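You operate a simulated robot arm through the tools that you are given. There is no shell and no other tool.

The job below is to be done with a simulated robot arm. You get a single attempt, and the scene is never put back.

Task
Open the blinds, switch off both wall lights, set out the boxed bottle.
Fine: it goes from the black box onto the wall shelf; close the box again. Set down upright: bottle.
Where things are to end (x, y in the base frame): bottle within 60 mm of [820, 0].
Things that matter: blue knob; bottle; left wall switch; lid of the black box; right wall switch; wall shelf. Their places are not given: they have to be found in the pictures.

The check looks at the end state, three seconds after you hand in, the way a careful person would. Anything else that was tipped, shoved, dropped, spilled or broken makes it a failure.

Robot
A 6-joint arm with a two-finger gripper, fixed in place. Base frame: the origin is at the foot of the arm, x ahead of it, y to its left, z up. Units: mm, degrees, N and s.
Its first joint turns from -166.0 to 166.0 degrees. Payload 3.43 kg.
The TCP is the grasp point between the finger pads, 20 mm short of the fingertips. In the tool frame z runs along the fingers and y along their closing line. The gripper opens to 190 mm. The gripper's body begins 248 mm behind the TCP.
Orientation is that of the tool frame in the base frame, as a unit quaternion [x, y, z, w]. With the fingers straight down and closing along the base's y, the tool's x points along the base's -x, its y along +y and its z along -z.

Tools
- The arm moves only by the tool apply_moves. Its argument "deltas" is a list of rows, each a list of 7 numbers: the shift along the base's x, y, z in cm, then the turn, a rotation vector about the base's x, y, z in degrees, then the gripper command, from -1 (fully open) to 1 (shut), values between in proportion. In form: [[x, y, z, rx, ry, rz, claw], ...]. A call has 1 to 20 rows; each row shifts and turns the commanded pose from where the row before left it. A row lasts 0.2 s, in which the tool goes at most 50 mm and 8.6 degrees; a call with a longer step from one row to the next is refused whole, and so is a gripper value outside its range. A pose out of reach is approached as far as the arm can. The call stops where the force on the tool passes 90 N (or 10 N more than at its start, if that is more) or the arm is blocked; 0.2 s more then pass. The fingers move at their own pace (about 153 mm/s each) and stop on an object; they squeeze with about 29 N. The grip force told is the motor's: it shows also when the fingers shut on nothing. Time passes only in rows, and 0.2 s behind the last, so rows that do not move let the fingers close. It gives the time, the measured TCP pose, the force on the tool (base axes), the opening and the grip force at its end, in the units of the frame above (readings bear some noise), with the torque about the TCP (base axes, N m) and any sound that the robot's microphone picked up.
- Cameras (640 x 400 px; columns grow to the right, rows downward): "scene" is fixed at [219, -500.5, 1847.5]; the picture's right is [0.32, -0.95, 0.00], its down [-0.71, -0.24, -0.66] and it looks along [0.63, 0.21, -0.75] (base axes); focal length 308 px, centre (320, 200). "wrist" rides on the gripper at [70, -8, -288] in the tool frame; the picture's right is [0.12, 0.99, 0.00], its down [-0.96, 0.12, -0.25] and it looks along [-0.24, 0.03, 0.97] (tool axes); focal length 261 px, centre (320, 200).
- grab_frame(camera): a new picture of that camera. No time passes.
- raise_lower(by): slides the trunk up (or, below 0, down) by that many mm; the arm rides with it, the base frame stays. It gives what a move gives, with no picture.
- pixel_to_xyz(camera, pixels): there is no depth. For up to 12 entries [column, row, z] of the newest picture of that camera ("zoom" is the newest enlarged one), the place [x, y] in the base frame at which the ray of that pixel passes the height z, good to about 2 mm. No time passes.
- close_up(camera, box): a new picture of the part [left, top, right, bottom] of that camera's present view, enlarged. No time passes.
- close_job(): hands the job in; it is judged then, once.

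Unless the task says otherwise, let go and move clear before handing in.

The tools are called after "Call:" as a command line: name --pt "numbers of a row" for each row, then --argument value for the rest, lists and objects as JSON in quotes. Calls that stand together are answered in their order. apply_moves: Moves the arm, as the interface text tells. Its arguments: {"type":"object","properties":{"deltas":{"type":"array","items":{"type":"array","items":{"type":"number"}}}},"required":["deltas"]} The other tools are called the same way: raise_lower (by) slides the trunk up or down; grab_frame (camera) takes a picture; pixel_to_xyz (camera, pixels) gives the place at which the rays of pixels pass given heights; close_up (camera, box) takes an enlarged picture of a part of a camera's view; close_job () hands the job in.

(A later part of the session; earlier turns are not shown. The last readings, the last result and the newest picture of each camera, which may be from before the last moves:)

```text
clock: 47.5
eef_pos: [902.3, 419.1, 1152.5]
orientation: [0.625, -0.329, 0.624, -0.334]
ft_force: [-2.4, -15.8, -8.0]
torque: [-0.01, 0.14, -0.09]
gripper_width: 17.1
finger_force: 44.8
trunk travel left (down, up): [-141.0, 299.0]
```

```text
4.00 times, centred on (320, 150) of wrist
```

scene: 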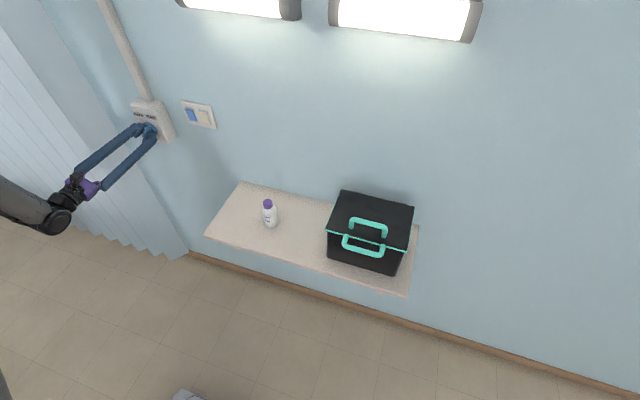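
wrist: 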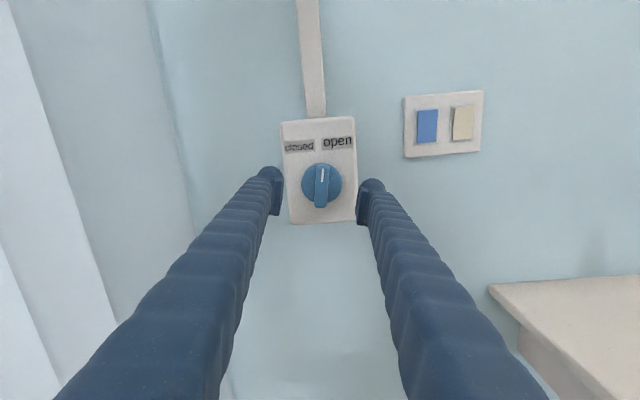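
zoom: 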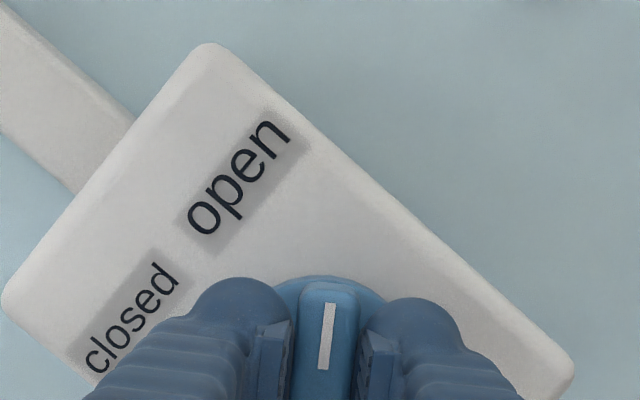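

Pointer now about 55° past vertical, nearly mirror-image of its start. I'll go on in small steps and watch for a stop torque.

Call:
apply_moves --pt "0 -0.1 -0.05 3 0 0 1" --pt "0 0 0 3 0 0 1"

Call:
grab_frame --camera "scene"

```text
clock: 48.0
eef_pos: [902.8, 418.2, 1153.1]
orientation: [0.607, -0.359, 0.606, -0.366]
ft_force: [3.9, -7.6, -4.8]
torque: [-1.33, 0.06, 0.01]
gripper_width: 17.4
finger_force: 45.4
trunk travel left (down, up): [-141.0, 299.0]
```

```text
taken
```

scene: 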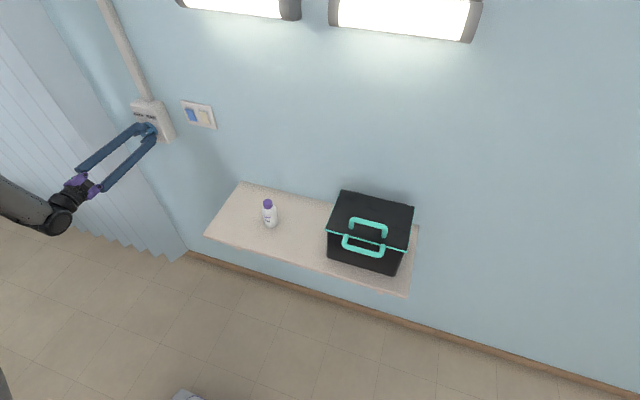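

Torque jumped to −1.33 N·m at about 60°: the knob's end stop. I'll release and back off.

Call:
apply_moves --pt "0 0 0 0 0 0 0.5" --pt "0 0 0 0 0 0 0.1" --pt "0 0 0 0 0 0 0.1" --pt "-1 0 0 0 0 0 0.1" --pt "-2 0 0 0 0 0 0.1" --pt "-2 0 0 -6 0 0 0.1" --pt "-2 -1 0 -8 0 0 0.1" --pt "0 -1 0.5 -8 0 0 0.1" --pt "0 -1 0.5 -8 0 0 0.1" --pt "0 -1 0.5 -8 0 0 0.1" --pt "0 -1 0.5 -8 0 0 0.1" --pt "0 -1 0 -8 0 0 0.1" --pt "0 -1 0 -8 0 0 0.1" --pt "0 0 0 0 0 0 0.1"

Call:
grab_frame --camera "wrist"

Call:
grab_frame --camera "scene"

```text
clock: 51.0
eef_pos: [831.6, 347.6, 1171.6]
orientation: [0.709, 0.005, 0.705, -0.001]
ft_force: [-0.1, 0.2, 0.5]
torque: [0.04, 0.01, 0.02]
gripper_width: 85.5
finger_force: 0.0
trunk travel left (down, up): [-141.0, 299.0]
```

```text
taken
```

wrist: 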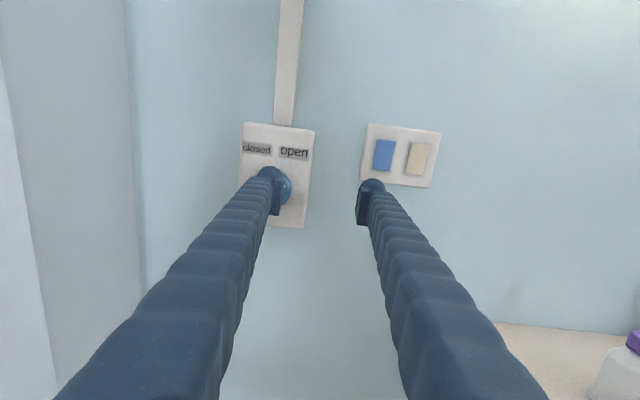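

```text
taken
```

scene: 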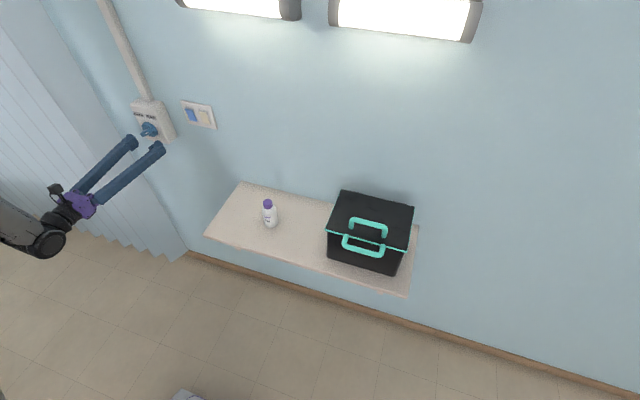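

The knob now points toward "open". Next the switches: I'll look at the rockers closely.

Call:
close_up --camera "wrist" --box '[340, 110, 460, 185]'

Call:
close_up --camera "scene" --box '[110, 90, 230, 165]'

Call:
close_up --camera "scene" --box '[170, 90, 230, 140]'

```text
5.33 times, centred on (400, 148) of wrist
```

zoom: 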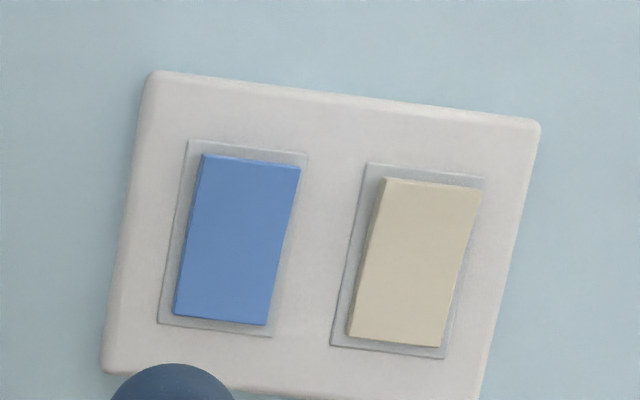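

```text
5.33 times, centred on (170, 128) of scene
```

zoom: 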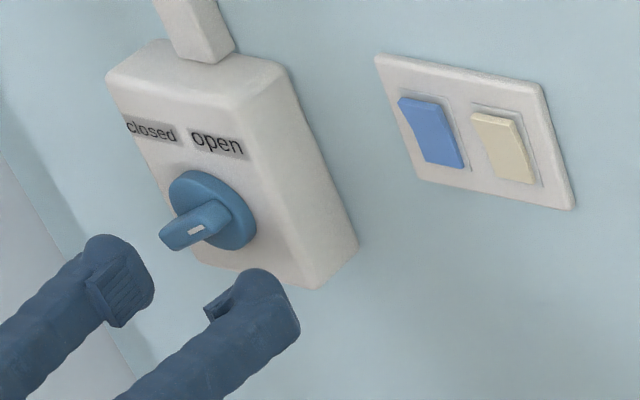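

```text
8.00 times, centred on (200, 115) of scene
```

zoom: 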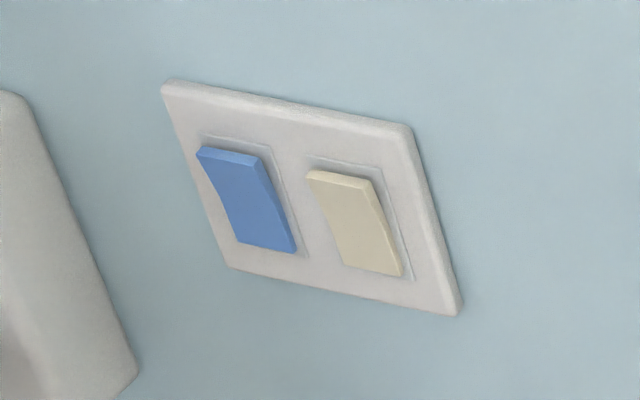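

Both rockers stand proud at the top (scene zoom 230,155 and 340,178), so pressing the top ends should flip them. I'll close the fingers and line up in front of the top of the blue (left) rocker.

Call:
apply_moves --pt "0.5 -2 1.4 0 0 0 0.5" --pt "1 -2 1.4 0 0 0 1" --pt "1 -2 1.4 0 0 0 1" --pt "1 -2 1.4 0 0 0 1" --pt "1 -2 1.2 0 0 0 1" --pt "1 0 0 0 0 0 1" --pt "1 0 0 0 0 0 1" --pt "1 0 0 0 0 0 1" --pt "0 0 0 0 0 0 1"

Call:
grab_frame --camera "wrist"

Call:
close_up --camera "scene" --box '[130, 80, 250, 155]'

```text
clock: 53.0
eef_pos: [907.4, 248.0, 1241.2]
orientation: [0.709, 0.004, 0.705, 0.0]
ft_force: [0.3, -0.1, 0.7]
torque: [0.02, 0.0, 0.03]
gripper_width: 0.2
finger_force: 29.1
trunk travel left (down, up): [-141.0, 299.0]
```

```text
taken
```

wrist: 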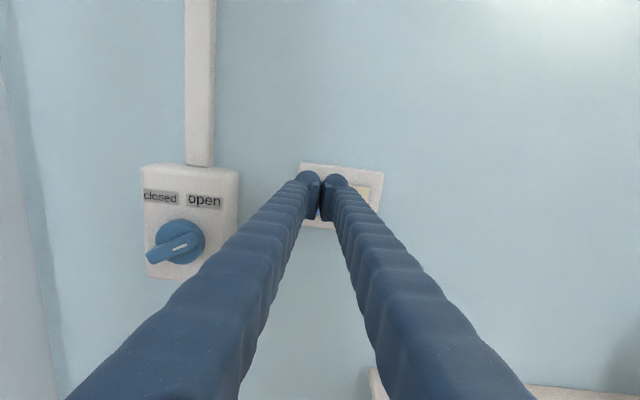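

```text
5.33 times, centred on (190, 118) of scene
```

zoom: 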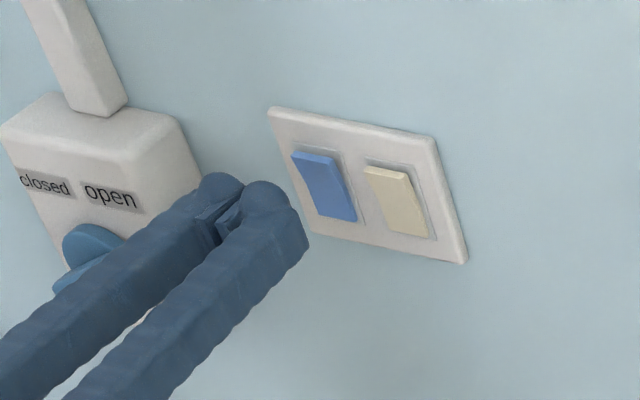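

The fingers are closed in front of the blue rocker. The knob ridge at (175,247) deserves a closer look to confirm which end points to "open".

Call:
close_up --camera "wrist" --box '[130, 150, 258, 230]'

Call:
close_up --camera "wrist" --box '[130, 210, 258, 290]'

```text
5.00 times, centred on (194, 190) of wrist
```

zoom: 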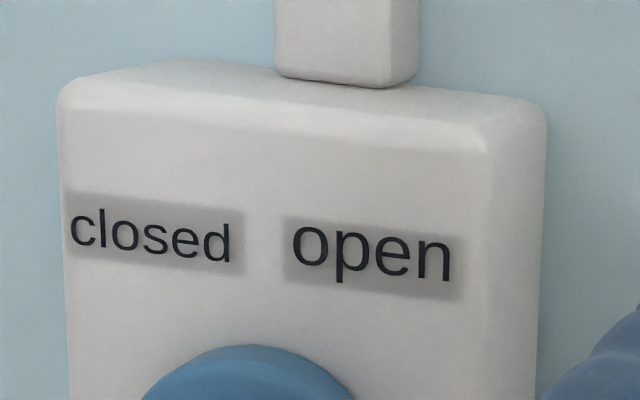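

```text
5.00 times, centred on (194, 250) of wrist
```

zoom: 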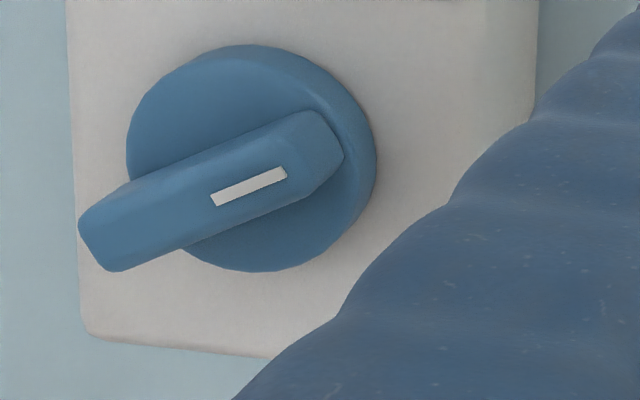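

The mark is on the upper-right end, so the knob is at its "open" stop. Now I'll advance onto the top of the blue rocker in small steps.

Call:
apply_moves --pt "1 0 0 0 0 0 1" --pt "1 0 0 0 0 0 1" --pt "0.8 0 0 0 0 0 1" --pt "0.4 0 0 0 0 0 1" --pt "0.3 0 0 0 0 0 1"

Call:
close_up --camera "scene" --box '[130, 80, 250, 155]'

```text
clock: 54.2
eef_pos: [941.7, 248.0, 1240.9]
orientation: [0.709, 0.004, 0.705, 0.0]
ft_force: [0.9, -0.2, 0.2]
torque: [0.02, 0.0, -0.01]
gripper_width: 0.0
finger_force: 28.3
trunk travel left (down, up): [-141.0, 299.0]
```

```text
5.33 times, centred on (190, 118) of scene
```

zoom: 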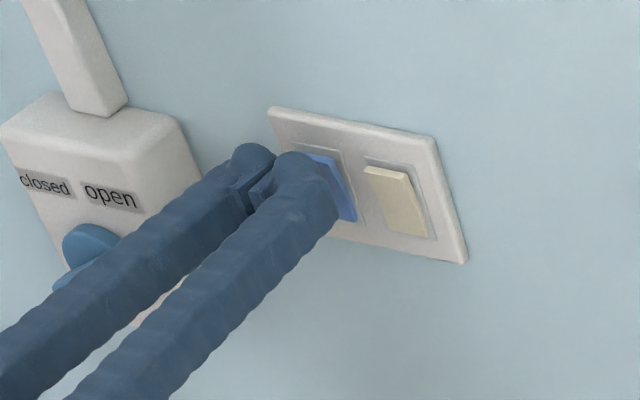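

Tips are close to the top of the blue rocker with no contact yet. I'll continue in 2–3 mm steps.

Call:
apply_moves --pt "0.3 0 0 0 0 0 1" --pt "0.3 0 0 0 0 0 1" --pt "0.2 0 0 0 0 0 1" --pt "0.2 0 0 0 0 0 1"

Call:
grab_frame --camera "scene"

```text
clock: 55.2
eef_pos: [952.2, 247.8, 1240.6]
orientation: [0.709, 0.004, 0.705, -0.001]
ft_force: [0.3, -0.6, 0.8]
torque: [-0.01, 0.0, 0.0]
gripper_width: 0.0
finger_force: 29.3
trunk travel left (down, up): [-141.0, 299.0]
```

```text
taken
```

scene: 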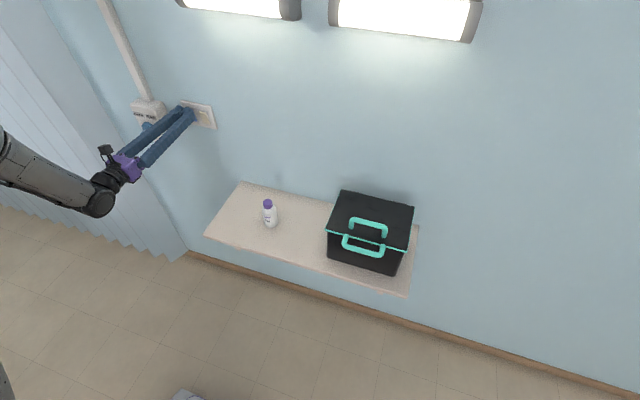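

No contact at TCP x=952 and both lights still on. Continuing in 2 mm steps.

Call:
apply_moves --pt "0.2 0 0 0 0 0 1" --pt "0.2 0 0 0 0 0 1" --pt "0.2 0 0 0 0 0 1" --pt "0.2 0 0 0 0 0 1"

Call:
grab_frame --camera "scene"

```text
clock: 56.2
eef_pos: [959.8, 250.1, 1239.6]
orientation: [0.709, 0.005, 0.705, -0.001]
ft_force: [-0.1, 0.1, 0.0]
torque: [0.03, 0.01, 0.0]
gripper_width: 0.0
finger_force: 28.6
trunk travel left (down, up): [-141.0, 299.0]
heard: click
```

```text
taken
```

scene: 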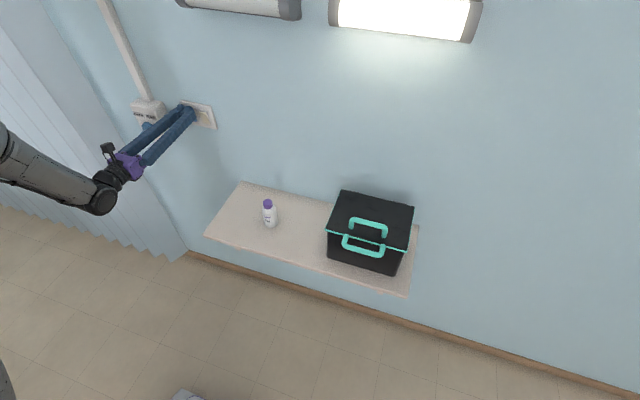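

A click, and the left light (top, 240,8) went out. I'll back off 25 mm, shift to the beige rocker at y≈193 and press likewise.

Call:
apply_moves --pt "-1.2 0 0 0 0 0 1" --pt "-1.3 0 0 0 0 0 1" --pt "0 -2 0 0 0 0 1" --pt "0 -2 0 0 0 0 1" --pt "0 -1.7 0 0 0 0 1" --pt "0 0 0 0 0 0 1" --pt "0.9 0 0 0 0 0 1" --pt "0.5 0 0 0 0 0 1" --pt "0.3 0 0 0 0 0 1" --pt "0.2 0 0 0 0 0 1" --pt "0.2 0 0 0 0 0 1" --pt "0.2 0 0 0 0 0 1" --pt "0.2 0 0 0 0 0 1"

Call:
grab_frame --camera "scene"

```text
clock: 59.0
eef_pos: [959.7, 191.5, 1240.5]
orientation: [0.709, 0.004, 0.705, -0.001]
ft_force: [-0.2, 0.3, 0.2]
torque: [0.0, 0.01, 0.0]
gripper_width: 0.1
finger_force: 29.3
trunk travel left (down, up): [-141.0, 299.0]
heard: click, click
```

```text
taken
```

scene: 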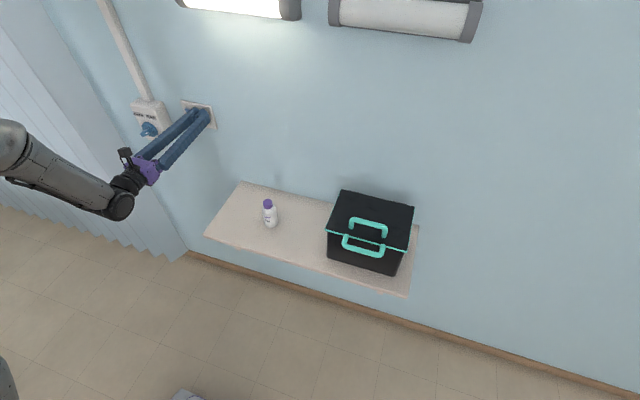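

Two clicks: the right light went out but the left one came back on. I'll back off and look at the rocker positions.

Call:
apply_moves --pt "-1.2 0 0 0 0 0 1" --pt "-1.5 0 0 0 0 0 1" --pt "-3 -2 0 0 0 0 1" --pt "-3 -3 0 0 0 0 1" --pt "0 0 0 0 0 0 1"

Call:
grab_frame --camera "scene"

Call:
close_up --camera "scene" --box '[170, 90, 230, 140]'

Call:
grab_frame --camera "wrist"

```text
clock: 60.2
eef_pos: [873.2, 142.4, 1241.3]
orientation: [0.709, 0.003, 0.705, 0.0]
ft_force: [-0.1, -1.0, 0.0]
torque: [0.0, 0.03, 0.12]
gripper_width: 0.0
finger_force: 28.8
trunk travel left (down, up): [-141.0, 299.0]
heard: click
```

```text
taken
```

scene: 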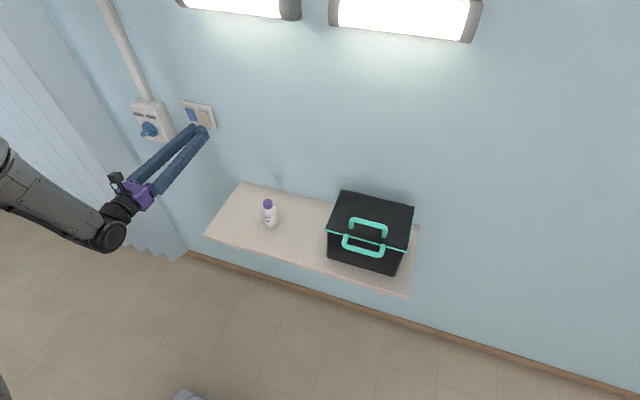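

```text
8.00 times, centred on (200, 115) of scene
```

zoom: 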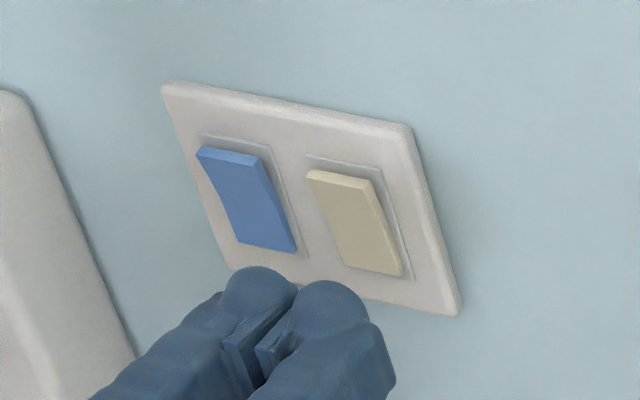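

```text
taken
```

wrist: 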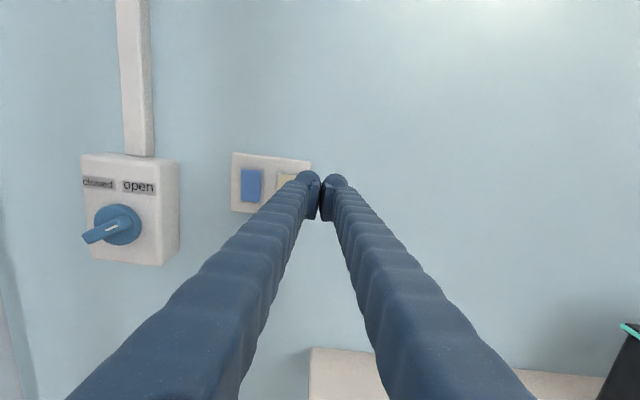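

The light goes off while pressed but on again at release, so the rocker springs back when not pushed past its snap point. I'll press deeper on the beige one first, watching force.

Call:
apply_moves --pt "2 3 0 0 0 0 1" --pt "2 2 0 0 0 0 1" --pt "2 0.1 0 0 0 0 1" --pt "1.2 0 0 0 0 0 1" --pt "0.8 0 0 0 0 0 1" --pt "0.5 0 0 0 0 0 1" --pt "0.2 0 0 0 0 0 1" --pt "0.2 0 0 0 0 0 1" --pt "0.2 0 0 0 0 0 1" --pt "0.2 0 0 0 0 0 1"

Call:
grab_frame --camera "scene"

```text
clock: 62.5
eef_pos: [961.2, 193.2, 1238.7]
orientation: [0.71, 0.005, 0.705, -0.001]
ft_force: [-40.5, -2.0, -8.0]
torque: [0.1, 0.69, -0.17]
gripper_width: 6.1
finger_force: 34.2
trunk travel left (down, up): [-141.0, 299.0]
heard: click
```

```text
taken
```

scene: 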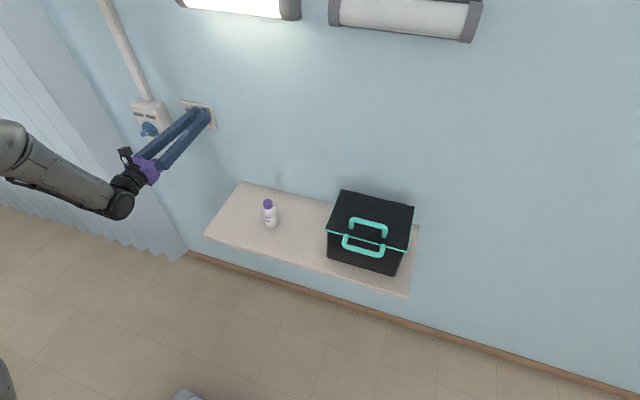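

Now there's a 40 N reaction with a click and the right light is out. I'll back off gently and see whether it stays.

Call:
apply_moves --pt "-0.5 0 0 0 0 0 1" --pt "-1 0 0 0 0 0 1" --pt "-1.2 0 0 0 0 0 1" --pt "0 0 0 0 0 0 1"

Call:
grab_frame --camera "scene"

Call:
close_up --camera "scene" --box '[170, 90, 230, 140]'

```text
clock: 63.5
eef_pos: [939.5, 193.8, 1240.3]
orientation: [0.709, 0.003, 0.706, 0.0]
ft_force: [-0.5, -0.5, 0.2]
torque: [0.01, 0.01, 0.01]
gripper_width: 0.1
finger_force: 34.3
trunk travel left (down, up): [-141.0, 299.0]
```

```text
taken
```

scene: 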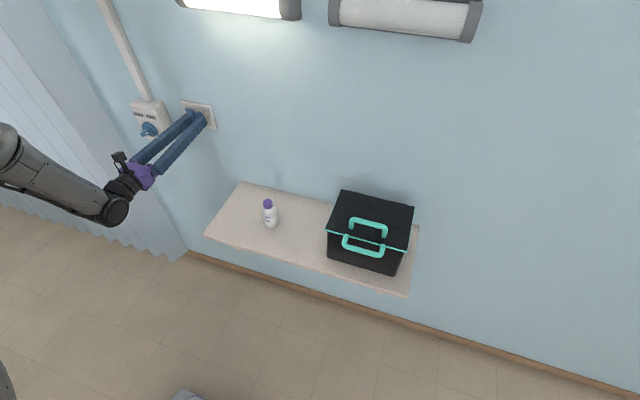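

```text
8.00 times, centred on (200, 115) of scene
```

zoom: 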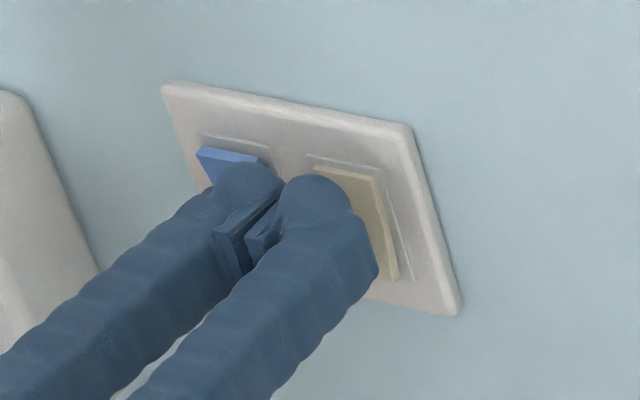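

The right light stays off after backing off. Same for the blue rocker at y≈248, pressing to a similar depth.

Call:
apply_moves --pt "-0.5 2 0 0 0 0 1" --pt "0 2 0 0 0 0 1" --pt "0 1.5 0 0 0 0 1" --pt "0.5 0 0 0 0 0 1" --pt "0.9 0 0 0 0 0 1" --pt "0.5 0 0 0 0 0 1" --pt "0.3 0 0 0 0 0 1" --pt "0.2 0 0 0 0 0 1" --pt "0.2 0 0 0 0 0 1" --pt "0.2 0 0 0 0 0 1" --pt "0.2 0 0 0 0 0 1"

Call:
grab_frame --camera "scene"

```text
clock: 65.8
eef_pos: [961.0, 248.3, 1240.4]
orientation: [0.709, 0.004, 0.705, -0.001]
ft_force: [-23.6, 1.0, -4.2]
torque: [0.13, 0.41, -0.07]
gripper_width: 6.1
finger_force: 34.5
trunk travel left (down, up): [-141.0, 299.0]
heard: click
```

```text
taken
```

scene: 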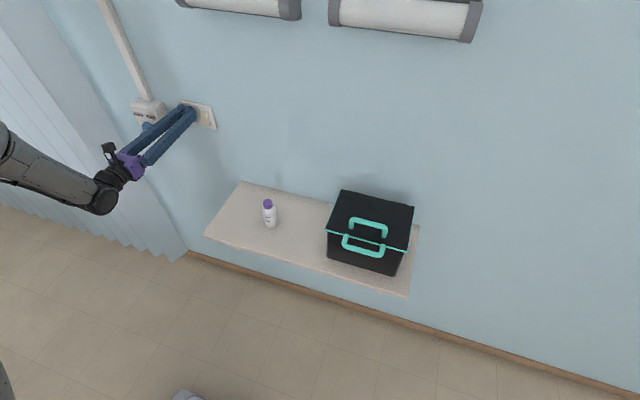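

Both lights are out with a 24 N reaction. One more 2 mm push for certainty, then straight back.

Call:
apply_moves --pt "0.15 0 0 0 0 0 1" --pt "0 0 0 0 0 0 1"

Call:
apply_moves --pt "-0.5 0 0 0 0 0 1" --pt "-1 0 0 0 0 0 1" --pt "-2 0 0 0 0 0 1" --pt "-3 0 0 0 0 0 1" --pt "-3 -2 0 0 0 0 1" --pt "0 0 0 0 0 0 1"

Call:
grab_frame --camera "scene"

Call:
close_up --camera "scene" --box '[170, 90, 230, 140]'

```text
clock: 66.5
eef_pos: [962.5, 246.8, 1240.5]
orientation: [0.709, 0.004, 0.705, -0.001]
ft_force: [-43.2, -1.4, -12.2]
torque: [-0.01, 0.84, -0.17]
gripper_width: 5.9
finger_force: 34.5
trunk travel left (down, up): [-141.0, 299.0]
```

```text
clock: 67.8
eef_pos: [870.6, 225.6, 1241.8]
orientation: [0.709, 0.004, 0.705, -0.001]
ft_force: [0.2, -0.8, 0.0]
torque: [0.01, -0.01, 0.08]
gripper_width: 0.0
finger_force: 34.1
trunk travel left (down, up): [-141.0, 299.0]
```

```text
taken
```

scene: 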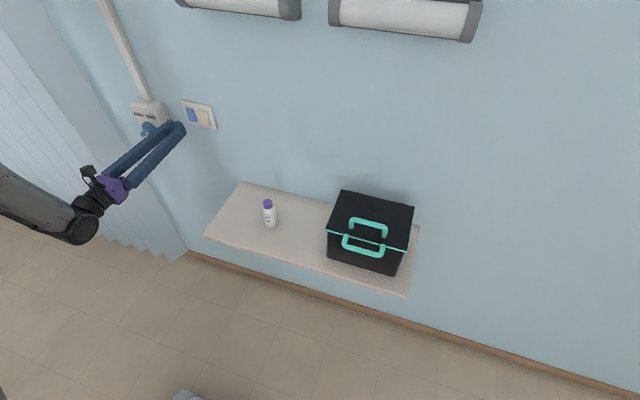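

```text
8.00 times, centred on (200, 115) of scene
```

zoom: 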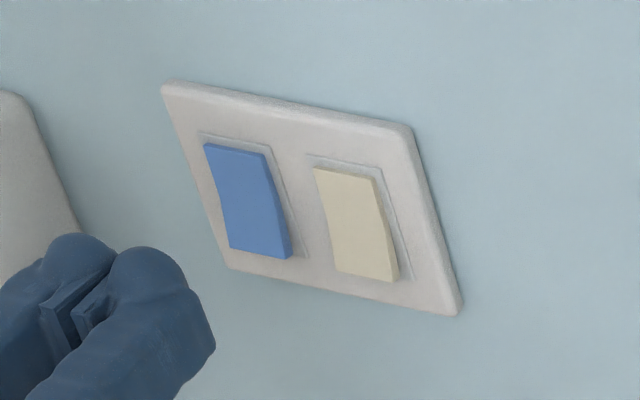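

Both rockers now stand latched the other way (proud at the bottom) and both lights are off. Next is the box: I'll raise the trunk and fold the tool down for a top view.

Call:
raise_lower --by 250

Call:
apply_moves --pt "0.0 0 -4.4 0 7.5 0 1" --pt "-0.5 0 -4.4 0 7.5 0 1" --pt "-1.2 0 -4.3 0 7.5 0 1" --pt "-1.8 0 -4.1 0 7.5 0 1" --pt "-2.2 0 -3.8 0 7.5 0 1" --pt "-2.7 0 -3.4 0 7.5 0 1" --pt "-3.1 0 -3.0 0 7.5 0 0" --pt "-3.5 0 -2.5 0 7.5 0 0" --pt "-3.8 0 -2.0 0 7.5 0 -0.5" --pt "-4.0 0 -1.5 0 7.5 0 -1" --pt "-4.2 0 -0.9 0 7.5 0 -1" --pt "-4.2 0 -0.3 0 7.5 0 -1" --pt "0 0 0 0 0 0 -1"

```text
clock: 70.4
eef_pos: [871.3, 226.2, 1489.6]
orientation: [0.709, 0.004, 0.705, 0.0]
ft_force: [-0.3, -0.4, 0.4]
torque: [0.0, 0.01, 0.01]
gripper_width: 0.0
finger_force: 34.8
trunk travel left (down, up): [-391.0, 49.0]
```

```text
clock: 73.2
eef_pos: [558.6, 227.0, 1144.3]
orientation: [1.0, 0.001, -0.003, -0.003]
ft_force: [-0.3, -0.1, -0.3]
torque: [-0.05, 0.01, -0.02]
gripper_width: 189.9
finger_force: 0.0
trunk travel left (down, up): [-391.0, 49.0]
```

Tool is straight down at (559,227,1144). I'll swing over toward the box while turning the hand to its original yaw and rising.

Call:
apply_moves --pt "0.4 -3.2 1 0 0 -8.4 -1" --pt "0.4 -3.2 1 0 0 -8.4 -1" --pt "0.4 -3.2 1 0 0 -8.4 -1" --pt "0.4 -3.2 1 0 0 -8.4 -1" --pt "0.4 -3.2 1 0 0 -8.4 -1" --pt "0.4 -3.2 1 0 0 -8.4 -1" --pt "0.4 -3.2 1 0 0 -8.4 -1" --pt "0.4 -3.2 1 0 0 -8.4 -1" --pt "0.4 -3.2 1 0 0 -8.4 -1" --pt "0.4 -3.2 1 0 0 -8.4 -1" --pt "0.4 -3.2 1 0 0 -8.4 -1" --pt "0.4 -3.2 1 0 0 -8.4 -1" --pt "0.4 -3.2 1 0 0 -8.4 -1" --pt "0.4 -3.2 1 0 0 -8.4 -1" --pt "0.4 -3.2 1 0 0 -8.4 -1" --pt "0.4 -3.2 1 0 0 -8.4 -1" --pt "0.4 -3.2 1 0 0 -8.4 -1" --pt "0.4 -3.2 1 0 0 -8.4 -1" --pt "0.4 -3.2 1 0 0 -8.4 -1" --pt "0.4 -3.2 1 0 0 -8.4 -1"

Call:
apply_moves --pt "1 -1 0 0 0 -6 -1" --pt "1 -1 0 0 0 -6 -1" --pt "0 0 0 0 0 0 -1"

Call:
grab_frame --camera "wrist"

Call:
grab_frame --camera "scene"

```text
clock: 77.4
eef_pos: [636.6, -414.7, 1344.0]
orientation: [-0.106, 0.994, -0.002, 0.002]
ft_force: [-0.9, -0.1, 0.6]
torque: [0.09, -0.01, 0.01]
gripper_width: 189.8
finger_force: 0.0
trunk travel left (down, up): [-391.0, 49.0]
```

```text
clock: 78.2
eef_pos: [657.9, -432.0, 1345.5]
orientation: [-0.002, 1.0, -0.004, 0.001]
ft_force: [-0.2, 0.2, 1.6]
torque: [-0.05, -0.01, -0.06]
gripper_width: 190.2
finger_force: 0.1
trunk travel left (down, up): [-391.0, 49.0]
```

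```text
taken
```

wrist: 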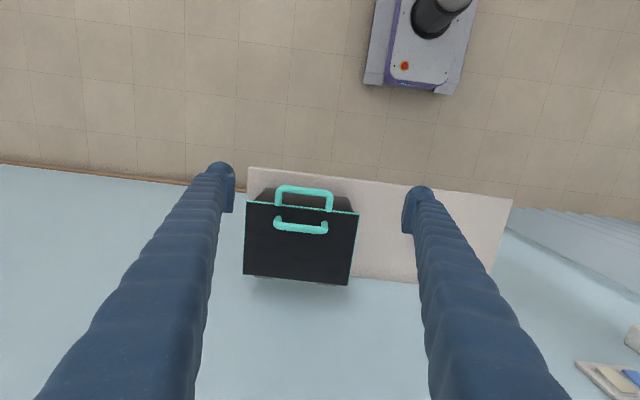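

```text
taken
```

scene: 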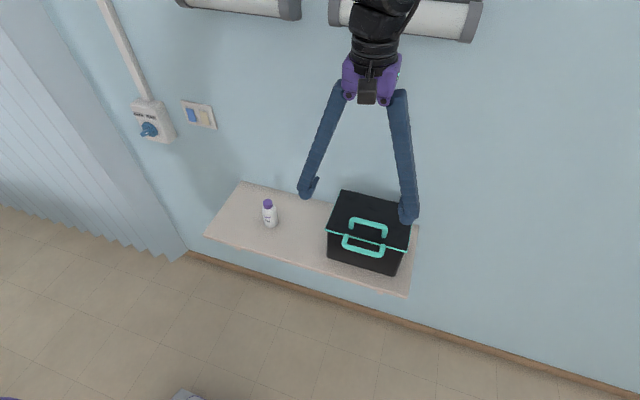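

The lights are off, slats open, and the box is in clear view from above. I'll zoom in on it.

Call:
close_up --camera "wrist" --box '[220, 170, 380, 300]'

Call:
close_up --camera "scene" --box '[310, 180, 430, 290]'

Call:
close_up --camera "scene" --box '[0, 100, 200, 270]'

```text
3.08 times, centred on (300, 235) of wrist
```

zoom: 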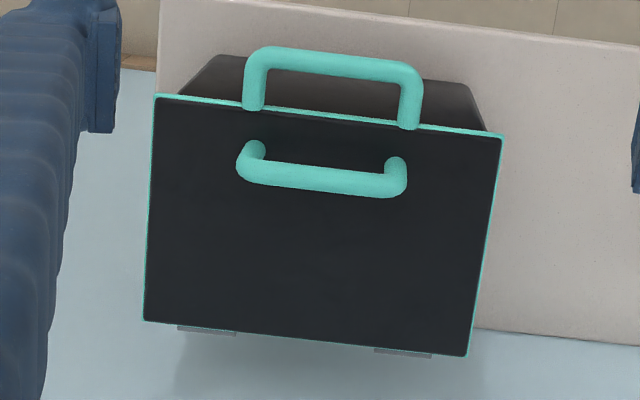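

```text
3.64 times, centred on (370, 235) of scene
```

zoom: 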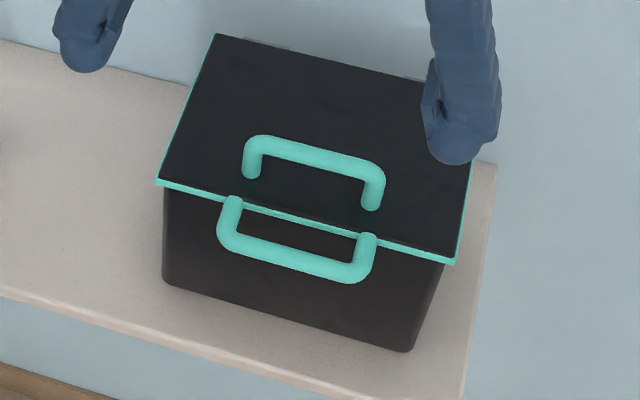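

```text
2.35 times, centred on (100, 185) of scene
```

zoom: 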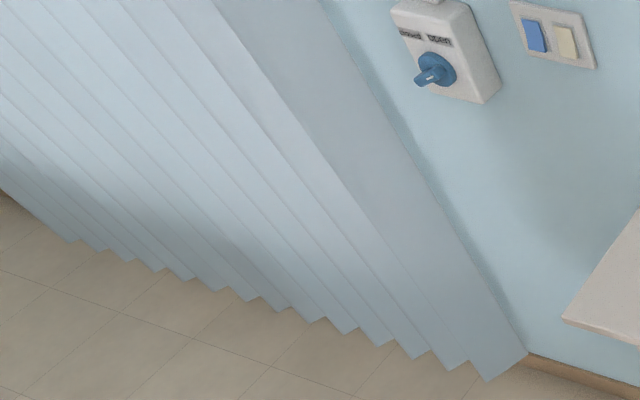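

The lid is hinged at the back (tabs at zoom 205,330 and 400,352), with one handle standing on top and one on the front edge. I'll triangulate the lid corners and handles.

Call:
pixel_to_xyz --camera "wrist" --pixels '[[246.4, 200.9, 1000], [246.4, 200.9, 1150], [359.5, 214.5, 1000], [359.5, 214.5, 1150], [347.8, 285.7, 1000], [347.8, 285.7, 1150], [300.5, 229.5, 1000], [300.5, 229.5, 1200], [304, 189.5, 1000], [304, 189.5, 1150], [242.5, 274.3, 1000], [242.5, 274.3, 1150]]'

Call:
pixel_to_xyz --camera "scene" --pixels '[[407.1, 252, 1000], [407.1, 252, 1150], [325.2, 230, 1000], [325.2, 230, 1150], [341.4, 189.1, 1000], [341.4, 189.1, 1150], [370, 222, 1000], [370, 222, 1200], [363, 252.5, 1000], [363, 252.5, 1150]]'

```text
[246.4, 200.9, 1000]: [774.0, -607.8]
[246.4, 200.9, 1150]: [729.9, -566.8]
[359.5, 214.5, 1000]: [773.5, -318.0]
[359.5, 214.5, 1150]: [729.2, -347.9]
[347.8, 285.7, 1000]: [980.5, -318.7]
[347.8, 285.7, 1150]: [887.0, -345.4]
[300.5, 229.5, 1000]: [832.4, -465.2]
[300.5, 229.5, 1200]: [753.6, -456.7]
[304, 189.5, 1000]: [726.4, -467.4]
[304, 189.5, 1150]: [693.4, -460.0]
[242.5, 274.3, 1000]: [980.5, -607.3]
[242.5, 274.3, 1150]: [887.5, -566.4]
```

```text
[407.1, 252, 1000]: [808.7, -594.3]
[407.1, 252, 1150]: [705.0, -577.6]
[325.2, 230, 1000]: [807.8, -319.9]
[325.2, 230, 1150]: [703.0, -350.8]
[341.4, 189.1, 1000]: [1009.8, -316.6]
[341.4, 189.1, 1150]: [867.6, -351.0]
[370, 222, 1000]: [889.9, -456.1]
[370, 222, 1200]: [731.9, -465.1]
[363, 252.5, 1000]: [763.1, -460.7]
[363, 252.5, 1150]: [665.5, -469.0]
```

Triangulation: lid top z≈1087, x 748–924, y −336…−584, hinge at the back; the front handle bar lies at about (708,−463,1085), the top handle bar at (775,−459,1145). I'll use the front handle with the tool tilted 45° forward so it can pivot in the grip; first turn the hand 90° and narrow the opening.

Call:
apply_moves --pt "0 -0.3 0 0 0 7.5 0" --pt "0 -0.3 0 0 0 7.5 0.537" --pt "0 -0.3 0 0 0 7.5 0.537" --pt "0 -0.3 0 0 0 7.5 0.537" --pt "0 -0.3 0 0 0 7.5 0.537" --pt "0 -0.3 0 0 0 7.5 0.537" --pt "0 -0.3 0 0 0 7.5 0.537" --pt "0 -0.3 0 0 0 7.5 0.537" --pt "0 -0.3 0 0 0 7.5 0.537" --pt "0 -0.3 0 0 0 7.5 0.537" --pt "0 -0.1 0 0 0 7.5 0.537" --pt "0 0 0 0 0 7.5 0.537" --pt "0 0 0 0 0 0 0.537"

Call:
apply_moves --pt "0.1 0 -2 0 -7.5 0 0.537" --pt "0.1 0 -2 0 -7.5 0 0.537" --pt "0 0 -2 0 -7.5 0 0.537" --pt "0 0 -2 0 -7.5 0 0.537" --pt "0 0 -2 0 -7.5 0 0.537" --pt "0 0 -2 0 -7.5 0 0.537" --pt "0 0 0 0 0 0 0.537"

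Call:
grab_frame --camera "wrist"

Call:
grab_frame --camera "scene"

```text
clock: 81.0
eef_pos: [659.4, -466.1, 1344.8]
orientation: [0.709, -0.706, 0.0, -0.004]
ft_force: [-0.7, 0.5, -1.3]
torque: [0.02, 0.0, -0.02]
gripper_width: 43.5
finger_force: 0.0
trunk travel left (down, up): [-391.0, 49.0]
```

```text
clock: 82.6
eef_pos: [666.7, -467.0, 1271.0]
orientation: [0.684, -0.683, 0.18, -0.183]
ft_force: [0.0, -0.5, 0.3]
torque: [0.03, 0.0, 0.02]
gripper_width: 44.3
finger_force: 0.0
out of reach, approached as far as the arm can: row 4, 5, 6
trunk travel left (down, up): [-391.0, 49.0]
```

```text
taken
```

wrist: 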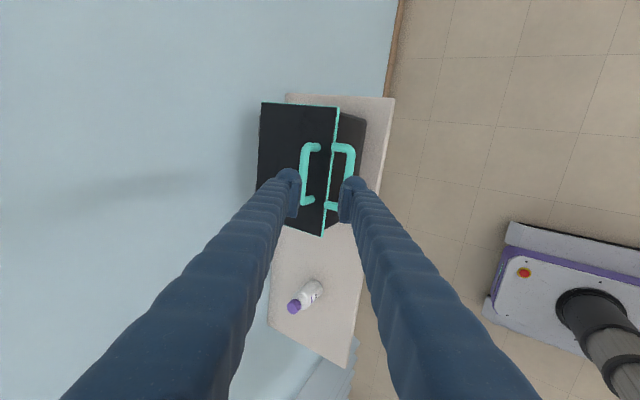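

```text
taken
```

scene: 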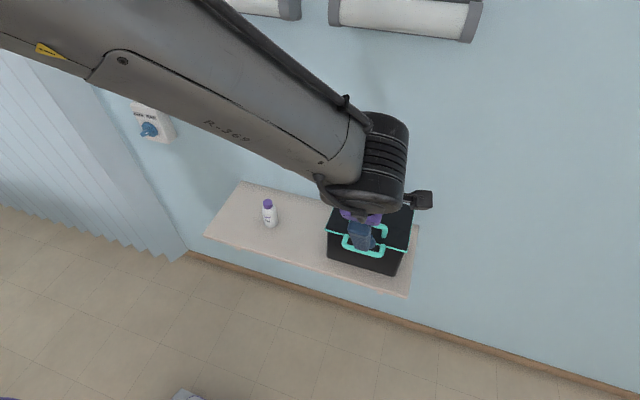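

The pitch stopped at about 30° of 45°, which looks like a wrist-roll limit with this yaw. I'll return upright and turn the hand 180° the other way (same closing line), then try again.

Call:
apply_moves --pt "-0.5 0 1 0 7.4 0 0.537" --pt "-0.5 0 1 0 7.4 0 0.537" --pt "-0.5 0 1 0 7.4 0 0.537" --pt "-0.5 0 1 0 7.3 0 0.537" --pt "0 0 1 0 0 -8.2 0.537" --pt "0 0 1 0 0 -8.2 0.537" --pt "0 0 0 0 0 -8.2 0.537" --pt "0 0 0 0 0 -8.2 0.537" --pt "0 0 0 0 0 -8.2 0.537" --pt "0 0 0 0 0 -8.2 0.537" --pt "0 0 0 0 0 -8.2 0.537" --pt "0 0 0 0 0 -8.2 0.537" --pt "0 0 0 0 0 -8.2 0.537" --pt "0 0 0 0 0 -8.2 0.537" --pt "0 0 0 0 0 -8.2 0.537" --pt "0 0 0 0 0 -8.2 0.537" --pt "0 0 0 0 0 -8.2 0.537" --pt "0 0 0 0 0 -8.2 0.537" --pt "0 0 0 0 0 -8.2 0.537" --pt "0 0 0 0 0 -8.2 0.537"

Call:
apply_moves --pt "0 0 0 0 0 -8.2 0.537" --pt "0 0 0 0 0 -8.2 0.537" --pt "0 0 0 0 0 -8.2 0.537" --pt "0 0 0 0 0 -8.2 0.537" --pt "0 0 0 0 0 -8.2 0.537" --pt "0 0 0 0 0 -7.8 0.537" --pt "0 0 -2 0 -7.5 0 0.537" --pt "0 0 -2 0 -7.5 0 0.537" --pt "0 0 -2 0 -7.5 0 0.537" --pt "0 0 -2 0 -7.5 0 0.537" --pt "0 0 -2 0 -7.5 0 0.537" --pt "0 0 -2 0 -7.5 0 0.537" --pt "0 0 0 0 0 0 0.537"

Call:
grab_frame --camera "wrist"

Call:
grab_frame --camera "scene"

```text
clock: 86.8
eef_pos: [645.2, -465.6, 1331.0]
orientation: [0.353, 0.936, -0.003, 0.001]
ft_force: [0.2, 0.0, -0.6]
torque: [-0.05, 0.01, 0.01]
gripper_width: 44.1
finger_force: 0.1
trunk travel left (down, up): [-391.0, 49.0]
```

```text
clock: 89.6
eef_pos: [645.9, -462.6, 1212.4]
orientation: [0.655, 0.653, 0.267, 0.271]
ft_force: [-0.6, 0.5, -0.1]
torque: [-0.04, 0.01, 0.05]
gripper_width: 43.9
finger_force: 0.0
trunk travel left (down, up): [-391.0, 49.0]
```

```text
taken
```

wrist: 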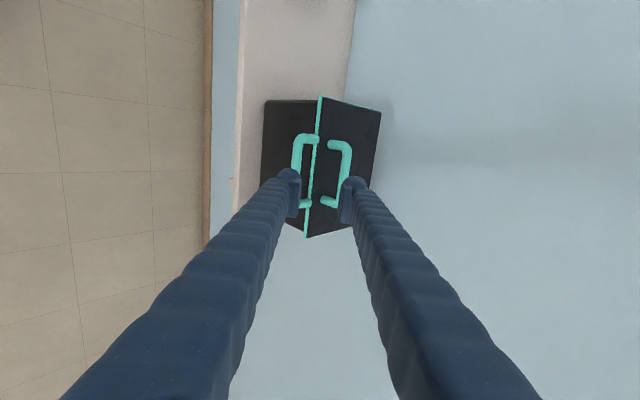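

```text
taken
```

scene: 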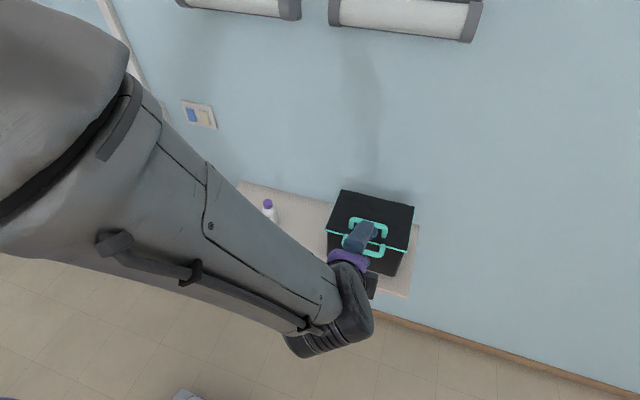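

This works: tilted 45° at (646,−463,1212). I'll go to a pre-grasp point 45 mm behind the front bar along the tool axis.

Call:
apply_moves --pt "0.75 0 -2.4 0 0 0 0.537" --pt "0.75 0 -2.4 0 0 0 0.537" --pt "0.75 0 -2.4 0 0 0 0.537" --pt "0.75 0 -2.3 0 0 0 0.537" --pt "0 0 0 0 0 0 0.537"

Call:
grab_frame --camera "wrist"

Call:
close_up --camera "wrist" --box '[240, 80, 400, 240]'

Call:
close_up --camera "scene" --box '[310, 180, 430, 290]'

```text
clock: 90.8
eef_pos: [673.2, -465.3, 1117.1]
orientation: [0.654, 0.654, 0.268, 0.271]
ft_force: [0.1, 0.5, 0.0]
torque: [-0.03, -0.03, -0.02]
gripper_width: 43.7
finger_force: 0.1
trunk travel left (down, up): [-391.0, 49.0]
```

```text
taken
```

wrist: 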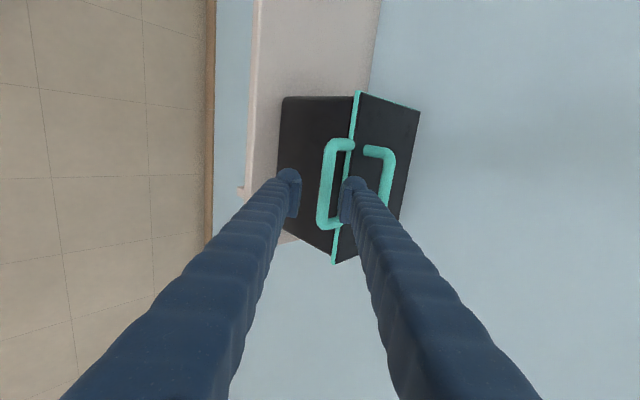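

```text
2.50 times, centred on (320, 160) of wrist
```

zoom: 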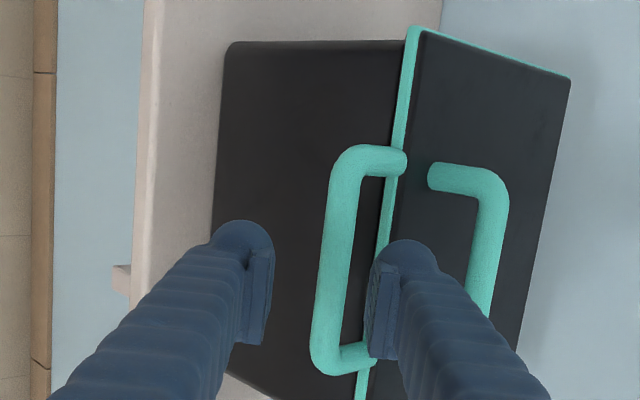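

```text
3.64 times, centred on (370, 235) of scene
```

zoom: 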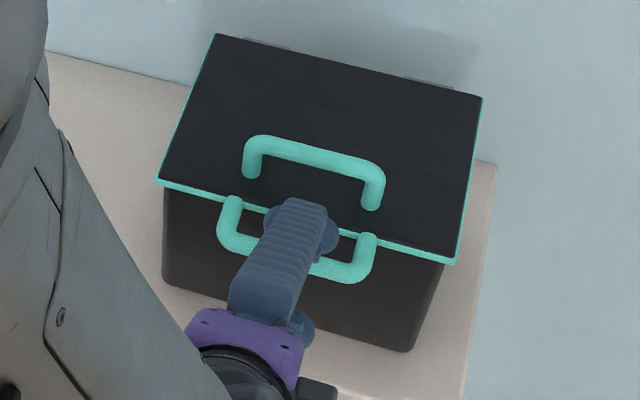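

The bar crosses the tool axis about 7 mm to the right (zoom 332,270). I'll correct by that amount perpendicular, then advance 45 mm and look.

Call:
apply_moves --pt "0.48 0 0.48 0 0 0 0.537" --pt "1.0 0 -1.0 0 0 0 0.537" --pt "1.0 0 -1.0 0 0 0 0.537" --pt "0.7 0 -0.7 0 0 0 0.537" --pt "0.4 0 -0.4 0 0 0 0.537" --pt "0 0 0 0 0 0 0.537"

Call:
close_up --camera "wrist" --box '[240, 80, 400, 240]'

Call:
close_up --camera "scene" --box '[310, 180, 430, 290]'

```text
clock: 92.2
eef_pos: [710.2, -464.1, 1089.7]
orientation: [0.654, 0.653, 0.268, 0.271]
ft_force: [-0.1, 1.0, -0.9]
torque: [-0.01, -0.02, 0.02]
gripper_width: 43.7
finger_force: 0.1
trunk travel left (down, up): [-391.0, 49.0]
```

```text
2.50 times, centred on (320, 160) of wrist
```

zoom: 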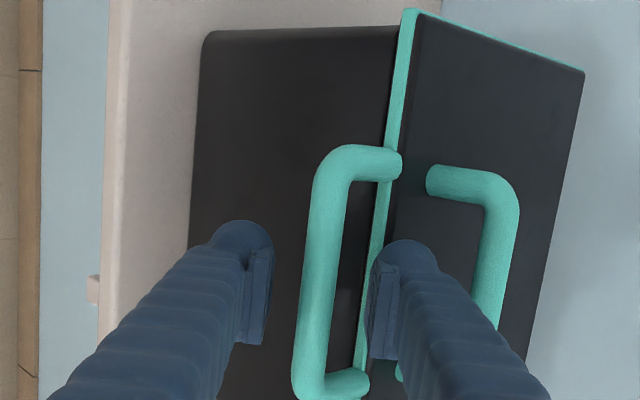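

```text
3.64 times, centred on (370, 235) of scene
```

zoom: 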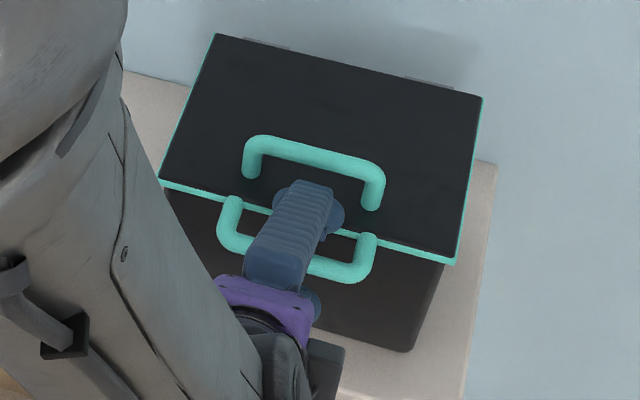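

The bar lies midway between the fingers. I'll close on it.

Call:
apply_moves --pt "0 0 0 0 0 0 0.8" --pt "0 0 0 0 0 0 1" --pt "0 0 0 0 0 0 1" --pt "0 0 0 0 0 0 1"

Call:
close_up --camera "wrist" --box '[240, 80, 400, 240]'

```text
clock: 93.2
eef_pos: [709.3, -465.0, 1089.4]
orientation: [0.655, 0.653, 0.268, 0.27]
ft_force: [-1.2, 0.8, -1.4]
torque: [0.8, -0.02, -0.94]
gripper_width: 12.1
finger_force: 45.1
trunk travel left (down, up): [-391.0, 49.0]
```

```text
2.50 times, centred on (320, 160) of wrist
```

zoom: 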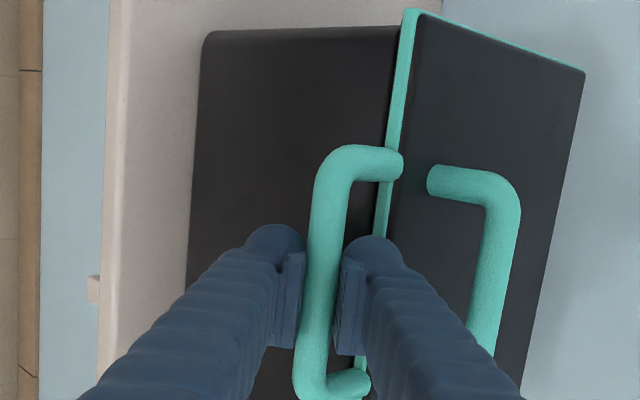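

Gripped on the 12 mm bar. I'll lift 10° along the hinge arc and check that it is the lid that moves.

Call:
apply_moves --pt "0.05 0 0.95 0 0 0 1" --pt "0.1 0 0.95 0 0 0 1" --pt "0.15 0 0.95 0 0 0 1" --pt "0.15 0 0.95 0 0 0 1"

Call:
close_up --camera "wrist" --box '[240, 80, 400, 240]'

Call:
close_up --camera "scene" --box '[310, 180, 430, 290]'

```text
clock: 94.2
eef_pos: [715.4, -464.8, 1128.4]
orientation: [0.654, 0.654, 0.269, 0.271]
ft_force: [-5.4, 5.0, -0.7]
torque: [0.15, 0.05, -1.18]
gripper_width: 11.7
finger_force: 45.0
trunk travel left (down, up): [-391.0, 49.0]
```

```text
2.50 times, centred on (320, 160) of wrist
```

zoom: 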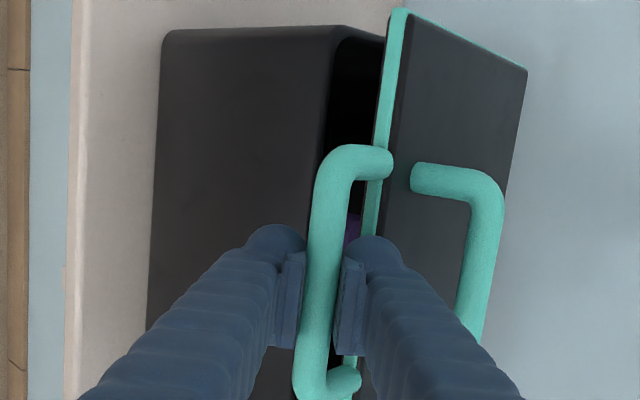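

```text
3.64 times, centred on (370, 235) of scene
```

zoom: 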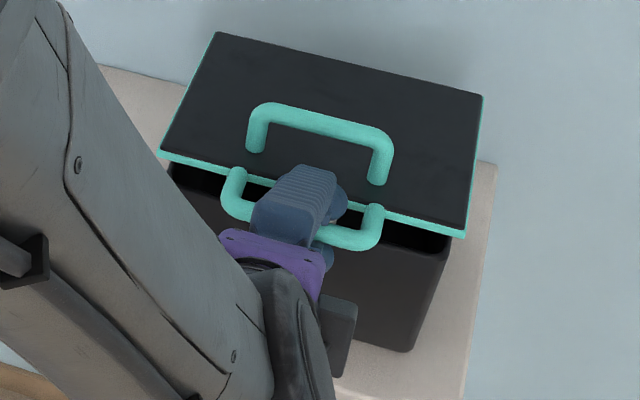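

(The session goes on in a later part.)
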